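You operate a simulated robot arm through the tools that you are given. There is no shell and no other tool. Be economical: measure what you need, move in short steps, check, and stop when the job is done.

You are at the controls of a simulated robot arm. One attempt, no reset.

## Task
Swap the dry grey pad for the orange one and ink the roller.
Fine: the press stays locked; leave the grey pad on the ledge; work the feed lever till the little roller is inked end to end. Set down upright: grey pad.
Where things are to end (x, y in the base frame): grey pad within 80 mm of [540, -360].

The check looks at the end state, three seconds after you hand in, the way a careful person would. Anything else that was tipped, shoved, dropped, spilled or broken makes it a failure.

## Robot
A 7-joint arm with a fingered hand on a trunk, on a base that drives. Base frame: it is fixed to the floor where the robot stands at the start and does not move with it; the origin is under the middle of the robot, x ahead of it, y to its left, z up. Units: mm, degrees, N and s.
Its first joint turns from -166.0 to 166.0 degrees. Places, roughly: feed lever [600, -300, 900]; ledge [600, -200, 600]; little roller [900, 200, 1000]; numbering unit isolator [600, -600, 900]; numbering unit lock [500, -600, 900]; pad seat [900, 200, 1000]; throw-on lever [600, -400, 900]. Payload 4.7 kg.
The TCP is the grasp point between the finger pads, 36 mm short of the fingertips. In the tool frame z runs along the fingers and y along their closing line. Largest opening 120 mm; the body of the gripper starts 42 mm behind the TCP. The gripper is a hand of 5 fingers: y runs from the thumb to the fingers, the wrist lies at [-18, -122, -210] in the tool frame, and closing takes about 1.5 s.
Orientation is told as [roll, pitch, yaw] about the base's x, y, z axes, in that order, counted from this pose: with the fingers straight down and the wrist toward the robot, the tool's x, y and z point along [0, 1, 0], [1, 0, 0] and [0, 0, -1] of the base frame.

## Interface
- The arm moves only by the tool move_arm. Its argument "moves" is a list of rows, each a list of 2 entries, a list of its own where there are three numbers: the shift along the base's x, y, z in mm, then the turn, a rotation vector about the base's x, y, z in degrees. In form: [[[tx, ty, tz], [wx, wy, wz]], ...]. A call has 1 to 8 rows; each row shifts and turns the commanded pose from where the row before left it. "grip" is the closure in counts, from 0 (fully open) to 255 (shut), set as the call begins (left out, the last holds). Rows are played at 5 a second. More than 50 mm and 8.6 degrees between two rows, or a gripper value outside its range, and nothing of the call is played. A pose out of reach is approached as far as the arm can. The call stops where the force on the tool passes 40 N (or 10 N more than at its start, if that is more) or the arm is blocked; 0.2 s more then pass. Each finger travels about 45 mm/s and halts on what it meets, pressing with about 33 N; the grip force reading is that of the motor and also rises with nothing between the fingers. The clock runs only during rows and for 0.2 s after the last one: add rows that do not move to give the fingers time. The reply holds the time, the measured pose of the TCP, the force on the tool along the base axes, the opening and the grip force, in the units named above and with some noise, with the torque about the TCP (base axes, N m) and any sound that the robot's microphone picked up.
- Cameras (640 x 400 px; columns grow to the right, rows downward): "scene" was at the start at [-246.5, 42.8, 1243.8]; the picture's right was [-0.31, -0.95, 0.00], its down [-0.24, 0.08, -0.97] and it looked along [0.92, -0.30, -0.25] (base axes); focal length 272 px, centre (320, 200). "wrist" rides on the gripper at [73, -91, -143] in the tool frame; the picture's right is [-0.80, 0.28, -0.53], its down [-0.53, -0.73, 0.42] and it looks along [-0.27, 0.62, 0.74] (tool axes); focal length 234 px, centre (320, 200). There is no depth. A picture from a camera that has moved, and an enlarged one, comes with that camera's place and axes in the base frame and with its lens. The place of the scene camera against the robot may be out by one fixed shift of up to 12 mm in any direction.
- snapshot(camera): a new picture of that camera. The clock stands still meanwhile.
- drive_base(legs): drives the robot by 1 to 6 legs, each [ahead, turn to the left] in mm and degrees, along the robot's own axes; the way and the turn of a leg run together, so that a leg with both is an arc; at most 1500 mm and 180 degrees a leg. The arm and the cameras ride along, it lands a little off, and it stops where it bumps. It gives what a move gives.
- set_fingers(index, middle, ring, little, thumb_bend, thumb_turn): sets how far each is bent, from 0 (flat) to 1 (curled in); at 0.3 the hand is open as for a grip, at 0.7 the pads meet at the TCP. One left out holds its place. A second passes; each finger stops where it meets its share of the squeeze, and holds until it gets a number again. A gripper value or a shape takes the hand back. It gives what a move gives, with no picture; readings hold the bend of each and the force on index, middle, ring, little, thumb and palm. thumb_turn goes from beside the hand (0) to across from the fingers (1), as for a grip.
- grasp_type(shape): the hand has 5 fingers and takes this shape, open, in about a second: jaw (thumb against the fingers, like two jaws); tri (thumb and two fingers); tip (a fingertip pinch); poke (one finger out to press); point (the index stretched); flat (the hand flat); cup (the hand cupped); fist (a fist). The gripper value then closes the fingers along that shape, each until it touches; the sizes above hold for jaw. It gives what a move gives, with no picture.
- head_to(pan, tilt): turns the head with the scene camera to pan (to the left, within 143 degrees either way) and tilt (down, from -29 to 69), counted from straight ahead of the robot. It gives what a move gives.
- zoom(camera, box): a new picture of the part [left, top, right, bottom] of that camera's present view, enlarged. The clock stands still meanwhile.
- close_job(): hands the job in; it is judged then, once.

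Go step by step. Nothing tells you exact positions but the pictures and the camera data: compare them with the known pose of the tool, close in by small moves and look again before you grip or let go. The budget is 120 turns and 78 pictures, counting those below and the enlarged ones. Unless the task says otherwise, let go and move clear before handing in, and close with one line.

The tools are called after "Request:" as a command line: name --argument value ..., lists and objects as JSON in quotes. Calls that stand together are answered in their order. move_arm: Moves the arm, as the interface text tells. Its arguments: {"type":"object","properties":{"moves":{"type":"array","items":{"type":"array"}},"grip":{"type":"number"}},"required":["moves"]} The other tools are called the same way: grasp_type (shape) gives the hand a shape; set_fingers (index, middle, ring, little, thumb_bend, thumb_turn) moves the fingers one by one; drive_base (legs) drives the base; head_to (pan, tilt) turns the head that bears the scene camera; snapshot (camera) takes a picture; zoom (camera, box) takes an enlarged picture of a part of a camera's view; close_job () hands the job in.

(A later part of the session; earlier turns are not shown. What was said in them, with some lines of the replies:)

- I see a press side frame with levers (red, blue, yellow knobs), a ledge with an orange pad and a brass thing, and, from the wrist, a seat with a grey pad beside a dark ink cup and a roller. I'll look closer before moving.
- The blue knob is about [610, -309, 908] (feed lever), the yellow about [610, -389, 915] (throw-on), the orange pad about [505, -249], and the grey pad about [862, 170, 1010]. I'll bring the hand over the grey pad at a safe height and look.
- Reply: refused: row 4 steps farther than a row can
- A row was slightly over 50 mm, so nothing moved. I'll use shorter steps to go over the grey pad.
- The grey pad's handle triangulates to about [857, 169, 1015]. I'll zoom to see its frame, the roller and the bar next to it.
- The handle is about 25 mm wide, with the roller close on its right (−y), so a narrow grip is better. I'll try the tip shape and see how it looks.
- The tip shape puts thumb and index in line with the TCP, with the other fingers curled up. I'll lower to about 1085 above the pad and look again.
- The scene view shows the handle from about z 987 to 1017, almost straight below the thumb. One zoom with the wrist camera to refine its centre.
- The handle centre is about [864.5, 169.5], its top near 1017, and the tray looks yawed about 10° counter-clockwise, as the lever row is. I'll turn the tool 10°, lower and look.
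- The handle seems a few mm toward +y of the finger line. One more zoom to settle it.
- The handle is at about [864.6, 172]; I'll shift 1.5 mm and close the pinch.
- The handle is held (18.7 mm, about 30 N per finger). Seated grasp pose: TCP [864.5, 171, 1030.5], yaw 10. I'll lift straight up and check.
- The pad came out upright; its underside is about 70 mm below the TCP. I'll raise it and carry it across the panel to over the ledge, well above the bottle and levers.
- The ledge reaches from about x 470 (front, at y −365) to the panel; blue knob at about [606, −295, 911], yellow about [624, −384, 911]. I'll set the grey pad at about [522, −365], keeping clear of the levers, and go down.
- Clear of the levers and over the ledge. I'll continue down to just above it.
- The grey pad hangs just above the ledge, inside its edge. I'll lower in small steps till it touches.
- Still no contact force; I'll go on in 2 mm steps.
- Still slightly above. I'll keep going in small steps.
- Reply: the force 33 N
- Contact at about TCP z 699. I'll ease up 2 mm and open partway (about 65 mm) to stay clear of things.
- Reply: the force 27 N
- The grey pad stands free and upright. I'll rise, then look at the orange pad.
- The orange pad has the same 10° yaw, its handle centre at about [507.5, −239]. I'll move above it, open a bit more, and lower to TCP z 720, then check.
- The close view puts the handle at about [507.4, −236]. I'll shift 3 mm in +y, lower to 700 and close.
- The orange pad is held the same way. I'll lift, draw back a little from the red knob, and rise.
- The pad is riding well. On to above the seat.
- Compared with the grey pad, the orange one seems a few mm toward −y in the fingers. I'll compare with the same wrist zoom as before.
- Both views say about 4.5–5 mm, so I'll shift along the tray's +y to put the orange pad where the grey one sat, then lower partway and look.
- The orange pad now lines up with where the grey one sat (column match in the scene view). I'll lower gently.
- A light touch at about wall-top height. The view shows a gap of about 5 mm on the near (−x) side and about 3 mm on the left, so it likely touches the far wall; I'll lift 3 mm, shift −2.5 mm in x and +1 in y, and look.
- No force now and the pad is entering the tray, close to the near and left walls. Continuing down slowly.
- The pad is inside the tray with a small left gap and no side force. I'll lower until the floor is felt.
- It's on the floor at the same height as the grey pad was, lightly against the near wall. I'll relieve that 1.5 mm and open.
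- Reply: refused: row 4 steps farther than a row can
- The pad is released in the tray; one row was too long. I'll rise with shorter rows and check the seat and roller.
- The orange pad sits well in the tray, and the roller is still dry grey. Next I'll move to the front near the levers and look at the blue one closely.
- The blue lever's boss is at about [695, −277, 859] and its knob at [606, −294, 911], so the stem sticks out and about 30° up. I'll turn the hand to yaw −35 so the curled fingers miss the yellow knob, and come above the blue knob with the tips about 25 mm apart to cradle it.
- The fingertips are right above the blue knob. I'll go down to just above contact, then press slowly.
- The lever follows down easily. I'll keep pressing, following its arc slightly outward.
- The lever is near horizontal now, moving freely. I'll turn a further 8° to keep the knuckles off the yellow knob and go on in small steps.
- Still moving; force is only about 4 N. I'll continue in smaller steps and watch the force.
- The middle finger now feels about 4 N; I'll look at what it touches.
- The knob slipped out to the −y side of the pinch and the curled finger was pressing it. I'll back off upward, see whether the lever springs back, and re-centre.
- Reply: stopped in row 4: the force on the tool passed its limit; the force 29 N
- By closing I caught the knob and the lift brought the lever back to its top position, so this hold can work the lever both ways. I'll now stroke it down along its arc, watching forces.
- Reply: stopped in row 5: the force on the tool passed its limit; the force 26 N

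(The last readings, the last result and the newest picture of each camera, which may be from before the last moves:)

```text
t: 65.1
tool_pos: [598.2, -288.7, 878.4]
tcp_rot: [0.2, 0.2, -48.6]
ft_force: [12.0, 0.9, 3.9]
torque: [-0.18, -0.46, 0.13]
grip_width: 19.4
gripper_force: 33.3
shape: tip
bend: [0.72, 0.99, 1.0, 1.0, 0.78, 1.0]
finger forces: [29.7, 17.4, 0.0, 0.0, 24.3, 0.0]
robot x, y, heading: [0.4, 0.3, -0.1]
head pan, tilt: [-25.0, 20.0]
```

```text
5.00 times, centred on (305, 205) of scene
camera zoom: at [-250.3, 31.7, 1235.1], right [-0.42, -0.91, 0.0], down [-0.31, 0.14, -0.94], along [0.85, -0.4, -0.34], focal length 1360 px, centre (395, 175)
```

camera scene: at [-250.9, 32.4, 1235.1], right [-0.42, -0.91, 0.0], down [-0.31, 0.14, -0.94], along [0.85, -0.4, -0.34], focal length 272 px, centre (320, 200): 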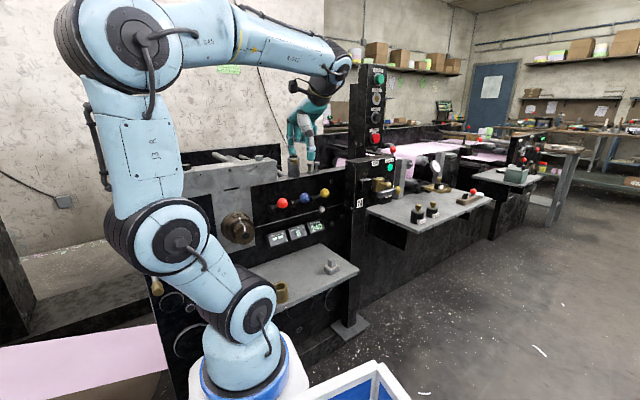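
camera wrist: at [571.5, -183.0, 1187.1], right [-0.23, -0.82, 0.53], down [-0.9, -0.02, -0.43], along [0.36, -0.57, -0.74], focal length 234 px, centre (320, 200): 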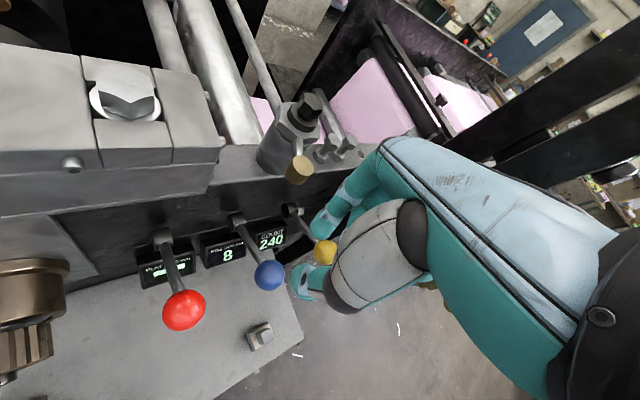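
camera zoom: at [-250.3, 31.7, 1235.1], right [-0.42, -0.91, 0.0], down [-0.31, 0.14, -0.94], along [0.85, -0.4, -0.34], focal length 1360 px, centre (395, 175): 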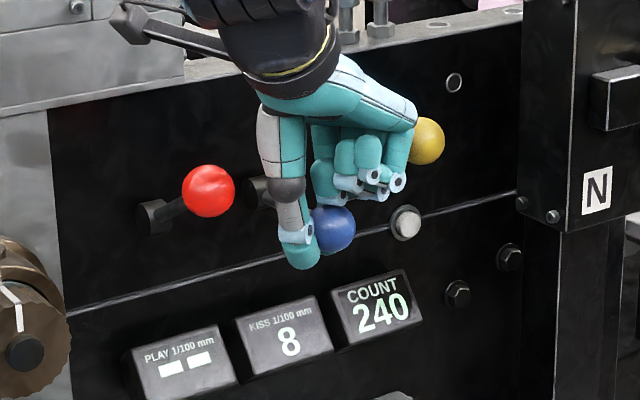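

The tool was being pulled toward the panel, so the arc needs less outward motion. Continuing down with a bit of +x.

Request:
move_arm --moves '[[[3, -2, -4], [0, 0, 0]], [[2, 0, -6], [0, 0, 0]], [[1, 0, -6], [0, 0, 0]], [[2, 0, -6], [0, 0, 0]], [[0, 0, 0], [0, 0, 0]]]'

Request:
move_arm --moves '[[[2, 0, -6], [0, 0, 0]], [[2, 0, -5], [0, 0, 0]], [[0, 0, 0], [0, 0, 0]]]'

Request:
zoom --camera "scene" --box '[255, 165, 355, 245]'

```text
t: 66.3
tool_pos: [606.0, -291.9, 856.1]
tcp_rot: [0.3, 0.1, -48.6]
ft_force: [6.8, 3.8, 10.5]
torque: [-0.07, -0.07, -0.13]
grip_width: 19.0
gripper_force: 32.8
shape: tip
bend: [0.72, 0.99, 1.0, 1.0, 0.79, 0.99]
finger forces: [24.3, 16.0, 0.1, 0.0, 22.0, 0.0]
robot x, y, heading: [-2.0, -0.7, 0.3]
head pan, tilt: [-25.0, 20.0]
```

```text
t: 66.9
tool_pos: [612.5, -293.8, 852.2]
tcp_rot: [0.4, -0.7, -48.6]
ft_force: [1.3, 2.0, 16.4]
torque: [-0.12, 0.28, -0.08]
grip_width: 18.6
gripper_force: 33.0
shape: tip
bend: [0.72, 1.0, 1.0, 1.0, 0.8, 0.99]
finger forces: [3.1, 22.2, 0.0, 0.0, 3.2, 0.0]
robot x, y, heading: [-0.2, 5.3, 0.0]
head pan, tilt: [-25.0, 20.0]
stopped in row 3: the force on the tool passed its limit (the readings are from after the stop); the commanded pose is now the measured one
```

```text
5.00 times, centred on (305, 205) of scene
camera zoom: at [-250.9, 32.1, 1235.0], right [-0.42, -0.91, 0.0], down [-0.31, 0.14, -0.94], along [0.85, -0.4, -0.34], focal length 1360 px, centre (395, 175)
```

zoom: 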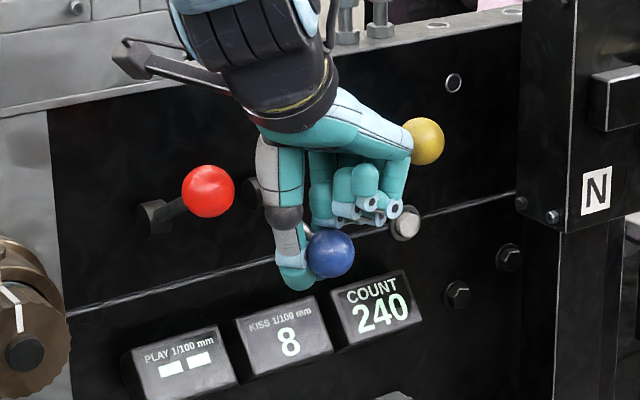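

The lever hits its lower stop at about knob z 846. Now I'll lift it back up along the same arc to the top stop.

Request:
move_arm --moves '[[[0, 0, 8], [0, 0, 0]], [[0, 0, 10], [0, 0, 0]], [[0, 0, 10], [0, 0, 0]], [[1, 0, 10], [0, 0, 0]], [[2, 0, 10], [0, 0, 0]], [[2, 0, 8], [0, 0, 0]], [[0, 0, 0], [0, 0, 0]]]'

Request:
zoom --camera "scene" --box '[255, 155, 355, 235]'

```text
t: 68.5
tool_pos: [616.5, -293.9, 904.5]
tcp_rot: [0.2, -0.2, -48.6]
ft_force: [12.0, -4.3, -22.9]
torque: [-0.47, 1.26, -0.26]
grip_width: 16.4
gripper_force: 33.0
shape: tip
bend: [0.71, 1.0, 1.0, 1.0, 0.8, 0.98]
finger forces: [43.4, 36.1, 0.0, 0.0, 28.1, 0.0]
robot x, y, heading: [2.1, -4.0, 0.1]
head pan, tilt: [-25.0, 20.0]
```

```text
5.00 times, centred on (305, 195) of scene
camera zoom: at [-249.5, 31.4, 1235.3], right [-0.42, -0.91, 0.0], down [-0.31, 0.14, -0.94], along [0.85, -0.4, -0.34], focal length 1360 px, centre (395, 225)
```

zoom: 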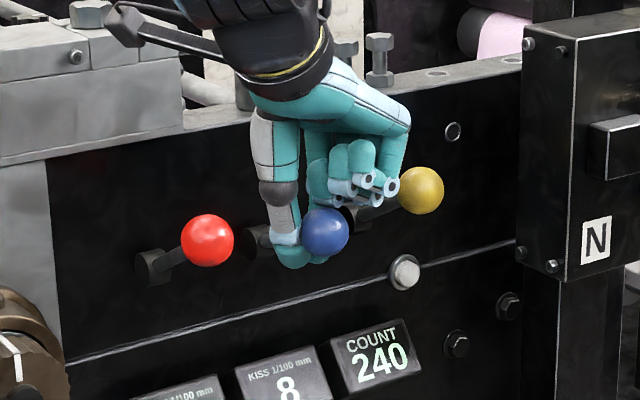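

The knob is about 12 mm below its top; I'll lift a bit further and do it gently.

Request:
move_arm --moves '[[[2, 0, 4], [0, 0, 0]], [[2, 0, 4], [0, 0, 0]], [[1, 0, 4], [0, 0, 0]], [[0, 0, 0], [0, 0, 0]]]'

Request:
head_to --pan 10 --tilt 15

Request:
zoom --camera "scene" --box '[320, 160, 520, 260]'

```text
t: 69.5
tool_pos: [621.0, -294.5, 915.5]
tcp_rot: [0.2, -0.1, -48.7]
ft_force: [3.2, -6.4, -31.3]
torque: [-0.58, 1.36, -0.4]
grip_width: 15.5
gripper_force: 32.6
shape: tip
bend: [0.71, 1.0, 1.0, 1.0, 0.79, 0.97]
finger forces: [43.7, 30.3, 0.1, 0.0, 36.4, 0.0]
robot x, y, heading: [2.4, 0.9, 0.2]
head pan, tilt: [-25.0, 20.0]
```

```text
t: 70.5
tool_pos: [619.5, -294.0, 915.5]
tcp_rot: [0.2, -0.1, -48.8]
ft_force: [-1.1, -7.9, -39.3]
torque: [-0.6, 1.25, -0.4]
grip_width: 15.2
gripper_force: 33.1
shape: tip
bend: [0.71, 1.0, 1.0, 1.0, 0.79, 0.97]
finger forces: [44.2, 27.6, 0.0, 0.0, 36.0, 0.0]
robot x, y, heading: [-0.0, -3.6, 0.0]
head pan, tilt: [10.0, 15.0]
```

```text
3.20 times, centred on (420, 210) of scene
camera zoom: at [-242.1, 86.6, 1243.5], right [0.17, -0.98, 0.0], down [-0.26, -0.04, -0.97], along [0.95, 0.17, -0.26], focal length 870 px, centre (0, 168)
```

zoom: 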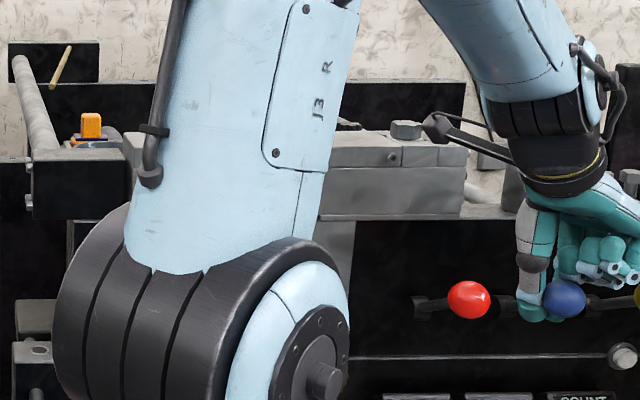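

Blue is level with red again, so the lever is at its top. I'll let go, rise clear, and swing to a place where the wrist camera sees the roller to check the inking.

Request:
move_arm --moves '[[[0, 0, -3], [0, 0, 0]], [[0, 0, 0], [0, 0, 0]], [[0, 0, 0], [0, 0, 0]], [[0, 0, 0], [0, 0, 0]], [[0, 0, 0], [0, 0, 0]], [[0, 0, 0], [0, 0, 0]]]' --grip 120

Request:
move_arm --moves '[[[0, 0, 10], [0, 0, 0]], [[0, 0, 20], [0, 0, 0]], [[0, 0, 30], [0, 0, 0]], [[0, 0, 40], [0, 0, 0]], [[0, 0, 40], [0, 0, 0]], [[0, 0, 40], [0, 0, 0]], [[0, 0, 40], [0, 0, 0]], [[0, 0, 40], [0, 0, 0]]]'

Request:
move_arm --moves '[[[10, 40, 0], [0, 0, 8]], [[10, 40, 0], [0, 0, 8]], [[10, 40, 0], [0, 0, 8]], [[10, 40, 0], [0, 0, 8]], [[10, 40, 0], [0, 0, 8]], [[10, 40, 0], [0, 0, 8]], [[5, 40, 0], [0, 0, 8]], [[0, 30, 0], [0, 0, 2]]]'

Request:
snapshot --camera "wrist"

```text
t: 71.9
tool_pos: [619.2, -294.4, 914.5]
tcp_rot: [0.4, -0.4, -48.7]
ft_force: [0.2, 0.4, 1.0]
torque: [-0.01, -0.02, 0.02]
grip_width: 63.4
gripper_force: 0.1
shape: tip
bend: [0.73, 0.98, 0.99, 0.99, 0.69, 1.0]
finger forces: [0.0, 0.4, 0.0, 0.0, 0.0, 0.0]
robot x, y, heading: [-0.1, 4.3, 0.1]
head pan, tilt: [10.0, 15.0]
```

```text
t: 73.7
tool_pos: [620.4, -294.1, 1174.9]
tcp_rot: [0.2, -0.2, -48.6]
ft_force: [0.3, -0.5, -0.7]
torque: [0.01, 0.03, 0.04]
grip_width: 63.2
gripper_force: 0.0
shape: tip
bend: [0.73, 0.98, 0.99, 0.99, 0.69, 1.0]
finger forces: [0.1, 0.0, 0.1, 0.0, 0.0, 0.0]
robot x, y, heading: [1.1, 0.2, 0.2]
head pan, tilt: [10.0, 15.0]
```

```text
t: 75.5
tool_pos: [686.5, 16.7, 1174.8]
tcp_rot: [0.2, -0.3, 9.4]
ft_force: [0.0, -0.6, -0.1]
torque: [0.02, 0.0, -0.01]
grip_width: 63.2
gripper_force: 0.1
shape: tip
bend: [0.73, 0.98, 0.99, 0.99, 0.69, 1.0]
finger forces: [0.1, 0.0, 0.1, 0.0, 0.1, 0.0]
robot x, y, heading: [1.4, 2.4, 0.1]
head pan, tilt: [10.0, 15.0]
```

```text
10 pictures are left
camera wrist: at [581.6, 72.2, 1317.8], right [0.4, -0.75, 0.52], down [-0.63, -0.64, -0.43], along [0.66, -0.16, -0.74], focal length 234 px, centre (320, 200)
```

wrist: 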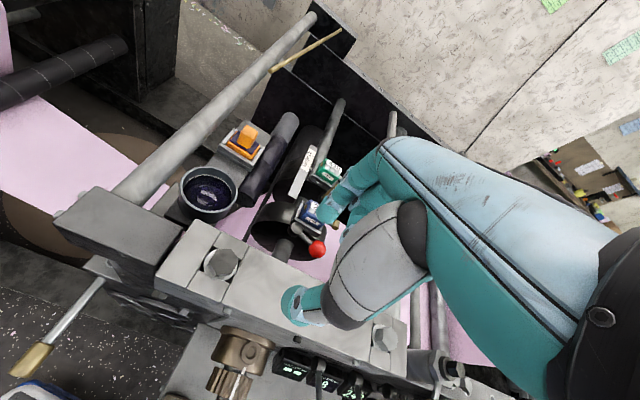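

Request:
zoom --camera "wrist" --box '[170, 90, 330, 230]'

```text
2.86 times, centred on (250, 160) of wrist
camera zoom: at [581.6, 72.2, 1317.8], right [0.4, -0.75, 0.52], down [-0.63, -0.64, -0.43], along [0.66, -0.16, -0.74], focal length 669 px, centre (520, 314)
```

zoom: 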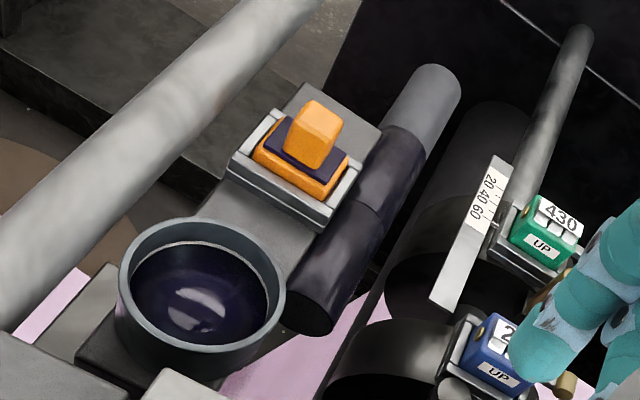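

Two strokes have inked two thirds of the roller; the far third is still grey. One more full stroke: I'll retrace the way to the lever and repeat.

Request:
move_arm --moves '[[[0, -30, 0], [0, 0, -2]], [[-5, -40, 0], [0, 0, -8]], [[-10, -40, 0], [0, 0, -8]], [[-10, -40, 0], [0, 0, -8]], [[-10, -40, 0], [0, 0, -8]], [[-10, -40, 0], [0, 0, -8]], [[-10, -40, 0], [0, 0, -8]], [[-10, -40, 0], [0, 0, -8]]]'

Request:
move_arm --moves '[[[0, 0, -40], [0, 0, 0]], [[0, 0, -40], [0, 0, 0]], [[0, 0, -40], [0, 0, 0]], [[0, 0, -40], [0, 0, 0]], [[0, 0, -40], [0, 0, 0]], [[0, 0, 0], [0, 0, 0]]]'

Request:
head_to --pan -25 --tilt 20

Request:
zoom --camera "scene" --box '[255, 155, 355, 235]'

```text
t: 77.3
tool_pos: [620.0, -294.5, 1174.5]
tcp_rot: [0.4, -0.4, -48.9]
ft_force: [0.4, 0.6, -0.1]
torque: [-0.05, 0.0, 0.0]
grip_width: 63.2
gripper_force: 0.0
shape: tip
bend: [0.73, 0.98, 0.99, 0.99, 0.69, 1.0]
finger forces: [0.1, 0.0, 0.0, 0.0, 0.0, 0.0]
robot x, y, heading: [0.9, -2.7, 0.1]
head pan, tilt: [10.0, 15.0]
```

```text
t: 78.7
tool_pos: [619.3, -293.5, 975.3]
tcp_rot: [0.3, -0.4, -48.7]
ft_force: [0.9, 0.1, -0.7]
torque: [0.01, -0.03, -0.01]
grip_width: 63.1
gripper_force: 0.1
shape: tip
bend: [0.73, 0.98, 0.99, 0.99, 0.69, 1.0]
finger forces: [0.1, 0.1, 0.0, 0.1, 0.0, 0.1]
robot x, y, heading: [-1.7, 1.2, 0.0]
head pan, tilt: [10.0, 15.0]
```

```text
t: 79.8
tool_pos: [619.0, -294.9, 975.8]
tcp_rot: [0.3, -0.3, -48.7]
ft_force: [0.4, 0.4, -0.2]
torque: [-0.01, -0.02, -0.03]
grip_width: 62.9
gripper_force: 0.1
shape: tip
bend: [0.73, 0.98, 0.99, 0.99, 0.69, 1.0]
finger forces: [0.0, 0.0, 0.0, 0.1, 0.1, 0.0]
robot x, y, heading: [0.4, -3.5, 0.1]
head pan, tilt: [-25.0, 20.0]
```

```text
5.00 times, centred on (305, 195) of scene
camera zoom: at [-250.5, 31.9, 1235.1], right [-0.42, -0.91, 0.0], down [-0.31, 0.14, -0.94], along [0.85, -0.39, -0.34], focal length 1360 px, centre (395, 225)
```

zoom: 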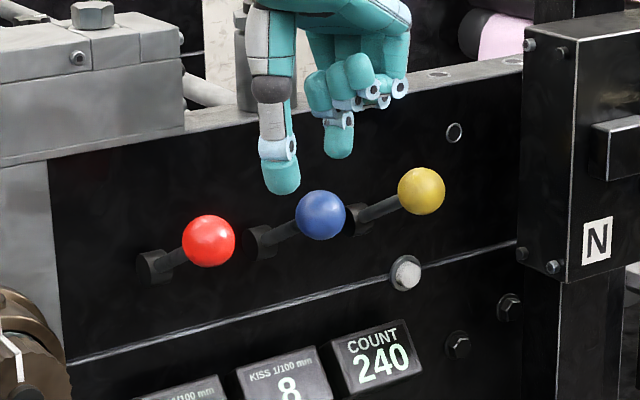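

All levers are in their original places and the fingers are poised around the blue one. I'll lower, close, and stroke down.

Request:
move_arm --moves '[[[0, 0, -30], [0, 0, 0]], [[0, 0, -20], [0, 0, 0]], [[0, 0, -11], [0, 0, 0]], [[0, 0, 0], [0, 0, 0]]]'

Request:
move_arm --moves '[[[0, 0, 0], [0, 0, 0]], [[0, 0, 0], [0, 0, 0]], [[0, 0, 0], [0, 0, 0]], [[0, 0, 0], [0, 0, 0]], [[0, 0, 0], [0, 0, 0]], [[0, 0, 0], [0, 0, 0]]]' --grip 255

Request:
move_arm --moves '[[[-2, 0, -6], [0, 0, 0]], [[-2, 0, -7], [0, 0, 0]], [[-2, 0, -7], [0, 0, 0]], [[-2, 0, -7], [0, 0, 0]], [[-1, 0, -7], [0, 0, 0]], [[0, 0, -7], [0, 0, 0]], [[0, 0, -7], [0, 0, 0]], [[0, 0, 0], [0, 0, 0]]]'

```text
t: 80.8
tool_pos: [619.9, -294.7, 914.1]
tcp_rot: [0.4, -0.5, -48.6]
ft_force: [-0.2, -0.1, 0.3]
torque: [0.05, -0.01, 0.0]
grip_width: 63.3
gripper_force: 0.0
shape: tip
bend: [0.73, 0.98, 0.99, 0.99, 0.69, 1.0]
finger forces: [0.0, 0.2, 0.1, 0.0, 0.0, 0.0]
robot x, y, heading: [0.5, 0.2, 0.0]
head pan, tilt: [-25.0, 20.0]
```

```text
t: 82.2
tool_pos: [619.1, -293.6, 914.2]
tcp_rot: [0.3, -0.3, -48.7]
ft_force: [7.0, -4.9, -5.6]
torque: [-0.48, 0.09, -0.33]
grip_width: 16.2
gripper_force: 33.4
shape: tip
bend: [0.7, 0.99, 1.0, 1.0, 0.79, 0.99]
finger forces: [29.9, 9.2, 0.0, 0.0, 23.0, 0.0]
robot x, y, heading: [-0.4, -2.3, 0.3]
head pan, tilt: [-25.0, 20.0]
```

```text
t: 84.0
tool_pos: [613.2, -293.1, 865.9]
tcp_rot: [0.4, -0.5, -48.6]
ft_force: [10.8, -5.9, 3.4]
torque: [-0.04, -0.14, -0.18]
grip_width: 15.5
gripper_force: 33.2
shape: tip
bend: [0.71, 1.0, 1.0, 1.0, 0.82, 0.99]
finger forces: [26.9, 0.1, 0.0, 0.0, 0.1, 0.1]
robot x, y, heading: [-0.1, -3.9, 0.1]
head pan, tilt: [-25.0, 20.0]
```

Request:
move_arm --moves '[[[1, 0, -4], [0, 0, 0]], [[1, 0, -4], [0, 0, 0]], [[1, 0, -4], [0, 0, 0]], [[1, 0, -3], [0, 0, 0]], [[0, 0, 0], [0, 0, 0]]]'

Request:
zoom --camera "scene" --box '[255, 165, 355, 245]'

```text
t: 85.2
tool_pos: [613.9, -293.8, 851.4]
tcp_rot: [0.3, -0.4, -48.7]
ft_force: [0.9, 0.4, 4.2]
torque: [-0.04, 0.13, -0.07]
grip_width: 15.0
gripper_force: 33.2
shape: tip
bend: [0.71, 1.0, 1.0, 1.0, 0.83, 0.98]
finger forces: [1.7, 7.1, 0.0, 0.0, 1.3, 0.0]
robot x, y, heading: [-1.3, 0.5, 0.1]
head pan, tilt: [-25.0, 20.0]
```

```text
5.00 times, centred on (305, 205) of scene
camera zoom: at [-250.6, 31.7, 1235.0], right [-0.42, -0.91, 0.0], down [-0.31, 0.14, -0.94], along [0.85, -0.4, -0.34], focal length 1360 px, centre (395, 175)
```

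zoom: 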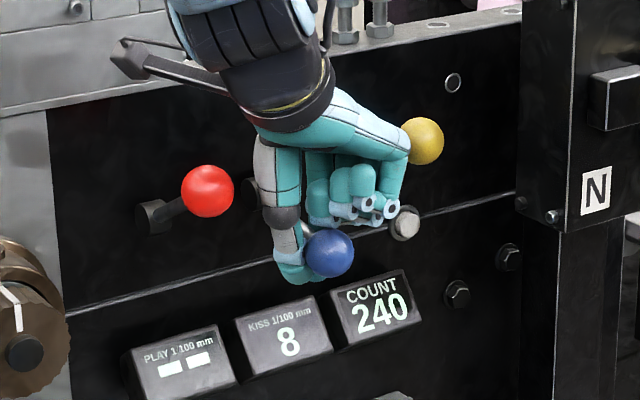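

The knob is at its lower stop position as before. I'll press 3 mm more to be sure, then lift it back to the top.

Request:
move_arm --moves '[[[0, 0, -2], [0, 0, 0]], [[0, 0, -2], [0, 0, 0]], [[0, 0, 0], [0, 0, 0]]]'

Request:
move_arm --moves '[[[0, 0, 10], [0, 0, 0]], [[0, 0, 10], [0, 0, 0]], [[0, 0, 10], [0, 0, 0]], [[1, 0, 10], [0, 0, 0]], [[2, 0, 10], [0, 0, 0]], [[2, 0, 8], [0, 0, 0]], [[1, 0, 5], [0, 0, 0]], [[0, 0, 0], [0, 0, 0]]]'

Request:
zoom --camera "scene" --box '[255, 155, 355, 235]'

```text
t: 86.0
tool_pos: [617.2, -295.5, 849.1]
tcp_rot: [0.5, -0.7, -48.6]
ft_force: [12.4, -3.0, 27.1]
torque: [-0.12, 0.5, 0.09]
grip_width: 14.9
gripper_force: 33.4
shape: tip
bend: [0.71, 1.0, 1.0, 1.0, 0.83, 0.98]
finger forces: [0.1, 29.7, 0.0, 0.0, 1.3, 0.1]
robot x, y, heading: [0.6, -0.5, 0.1]
head pan, tilt: [-25.0, 20.0]
```

```text
t: 87.5
tool_pos: [619.7, -295.8, 902.4]
tcp_rot: [0.1, 0.2, -48.7]
ft_force: [17.0, -17.7, -22.2]
torque: [-0.37, 1.11, -0.01]
grip_width: 12.1
gripper_force: 33.1
shape: tip
bend: [0.7, 1.0, 1.0, 1.0, 0.8, 0.98]
finger forces: [36.0, 34.3, 0.0, 0.0, 38.0, 0.0]
robot x, y, heading: [1.2, 1.8, -0.0]
head pan, tilt: [-25.0, 20.0]
stopped in row 7: the force on the tool passed its limit (the readings are from after the stop); the commanded pose is now the measured one
```

```text
5.00 times, centred on (305, 195) of scene
camera zoom: at [-249.1, 31.0, 1235.3], right [-0.42, -0.91, 0.0], down [-0.31, 0.14, -0.94], along [0.85, -0.4, -0.34], focal length 1360 px, centre (395, 225)
```

zoom: 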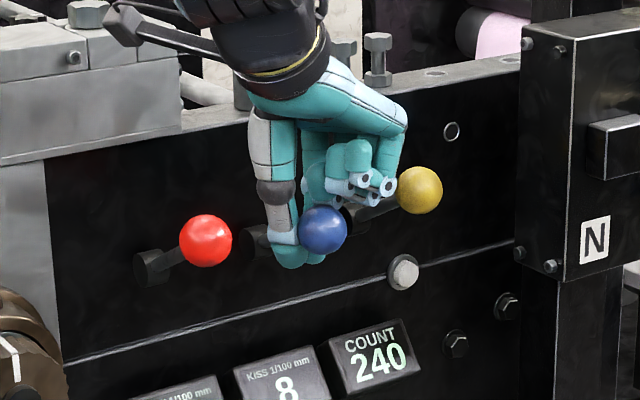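

About 10 mm short of the top again; I'll lift the rest as last time.

Request:
move_arm --moves '[[[2, -1, 3], [0, 0, 0]], [[2, 0, 4], [0, 0, 0]], [[1, 0, 4], [0, 0, 0]], [[0, 0, 0], [0, 0, 0]]]'

```text
t: 88.3
tool_pos: [624.4, -295.0, 910.3]
tcp_rot: [0.1, 0.7, -48.7]
ft_force: [12.3, -16.1, -24.1]
torque: [-0.45, 1.14, -0.12]
grip_width: 11.7
gripper_force: 32.5
shape: tip
bend: [0.7, 1.0, 1.0, 1.0, 0.79, 0.97]
finger forces: [35.7, 32.6, 0.1, 0.1, 42.4, 0.0]
robot x, y, heading: [0.5, -1.1, 0.2]
head pan, tilt: [-25.0, 20.0]
stopped in row 3: the force on the tool passed its limit (the readings are from after the stop); the commanded pose is now the measured one
```

Likely at the top stop now. I'll open, rise, and check the lever and roller.

Request:
move_arm --moves '[[[0, 0, 0], [0, 0, 0]], [[0, 0, 0], [0, 0, 0]], [[0, 0, 0], [0, 0, 0]], [[0, 0, 0], [0, 0, 0]], [[0, 0, 0], [0, 0, 0]], [[0, 0, 0], [0, 0, 0]]]' --grip 120

Request:
move_arm --moves '[[[-2, 0, 10], [0, 0, 0]], [[-2, 0, 20], [0, 0, 0]], [[0, 0, 30], [0, 0, 0]], [[0, 0, 40], [0, 0, 0]], [[0, 0, 40], [0, 0, 0]], [[0, 0, 40], [0, 0, 0]], [[0, 0, 40], [0, 0, 0]], [[0, 0, 44], [0, 0, 0]]]'

Request:
move_arm --moves '[[[10, 40, 0], [0, 0, 8]], [[10, 40, 0], [0, 0, 8]], [[10, 40, 0], [0, 0, 8]], [[10, 40, 0], [0, 0, 8]], [[10, 40, 0], [0, 0, 8]], [[10, 40, 0], [0, 0, 8]], [[5, 40, 0], [0, 0, 8]], [[0, 30, 0], [0, 0, 2]]]'

Request:
zoom --camera "wrist" --box '[170, 90, 330, 230]'

Request:
zoom --camera "scene" --box '[245, 165, 365, 295]'

```text
t: 89.7
tool_pos: [623.8, -294.3, 913.4]
tcp_rot: [0.1, 0.3, -48.6]
ft_force: [-0.1, 0.0, 0.7]
torque: [0.01, 0.0, 0.02]
grip_width: 62.9
gripper_force: 0.0
shape: tip
bend: [0.73, 0.98, 0.99, 0.99, 0.69, 1.0]
finger forces: [0.0, 0.3, 0.0, 0.0, 0.0, 0.0]
robot x, y, heading: [-1.5, 0.4, 0.1]
head pan, tilt: [-25.0, 20.0]
```

```text
t: 91.5
tool_pos: [621.1, -292.0, 1176.6]
tcp_rot: [0.1, 0.4, -48.7]
ft_force: [1.1, -0.4, -0.5]
torque: [0.04, 0.02, 0.02]
grip_width: 63.1
gripper_force: 0.1
shape: tip
bend: [0.73, 0.98, 0.99, 0.99, 0.69, 1.0]
finger forces: [0.1, 0.0, 0.0, 0.1, 0.1, 0.0]
robot x, y, heading: [1.5, -1.3, 0.0]
head pan, tilt: [-25.0, 20.0]
```

```text
t: 93.3
tool_pos: [685.4, 15.9, 1176.4]
tcp_rot: [0.1, 0.3, 9.4]
ft_force: [-0.4, 0.1, 0.1]
torque: [0.03, 0.01, 0.0]
grip_width: 63.2
gripper_force: 0.0
shape: tip
bend: [0.73, 0.98, 0.99, 0.99, 0.69, 1.0]
finger forces: [0.0, 0.0, 0.0, 0.1, 0.0, 0.0]
robot x, y, heading: [1.1, 1.1, 0.1]
head pan, tilt: [-25.0, 20.0]
```

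```text
2.86 times, centred on (250, 160) of wrist
camera zoom: at [583.6, 72.0, 1320.3], right [0.41, -0.75, 0.52], down [-0.64, -0.64, -0.42], along [0.65, -0.16, -0.74], focal length 669 px, centre (520, 314)
```

zoom: 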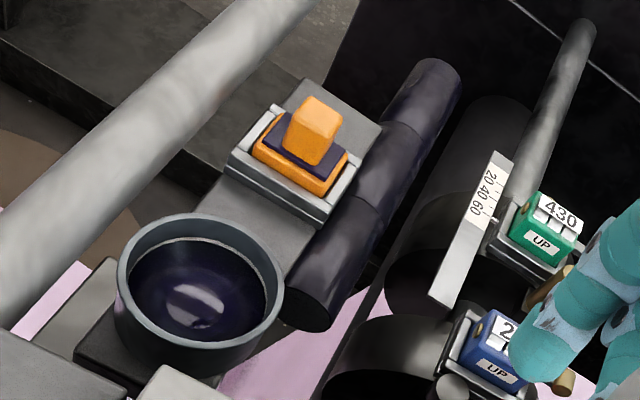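

```text
3.08 times, centred on (305, 230) of scene
camera zoom: at [-250.4, 31.5, 1235.1], right [-0.42, -0.91, 0.0], down [-0.31, 0.14, -0.94], along [0.85, -0.4, -0.34], focal length 837 px, centre (366, 108)
```

zoom: 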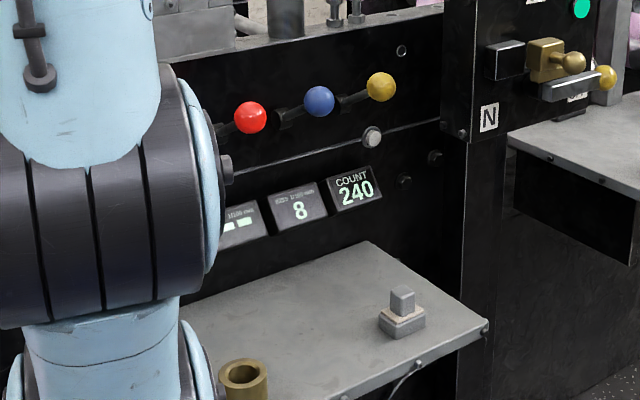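

The roller is inked end to end and the orange pad is seated. The grey pad stands upright on the ledge, all levers are back at rest, the lock and isolator are untouched, and the hand is clear, so I'm handing in.

Request:
close_job

```text
The job is handed in.
```

I swapped the pads and inked the roller end to end with three strokes of the feed lever. The grey pad stands upright on the ledge at about [521, −364], about 20 mm from the target, and the press lock and isolator were never touched.
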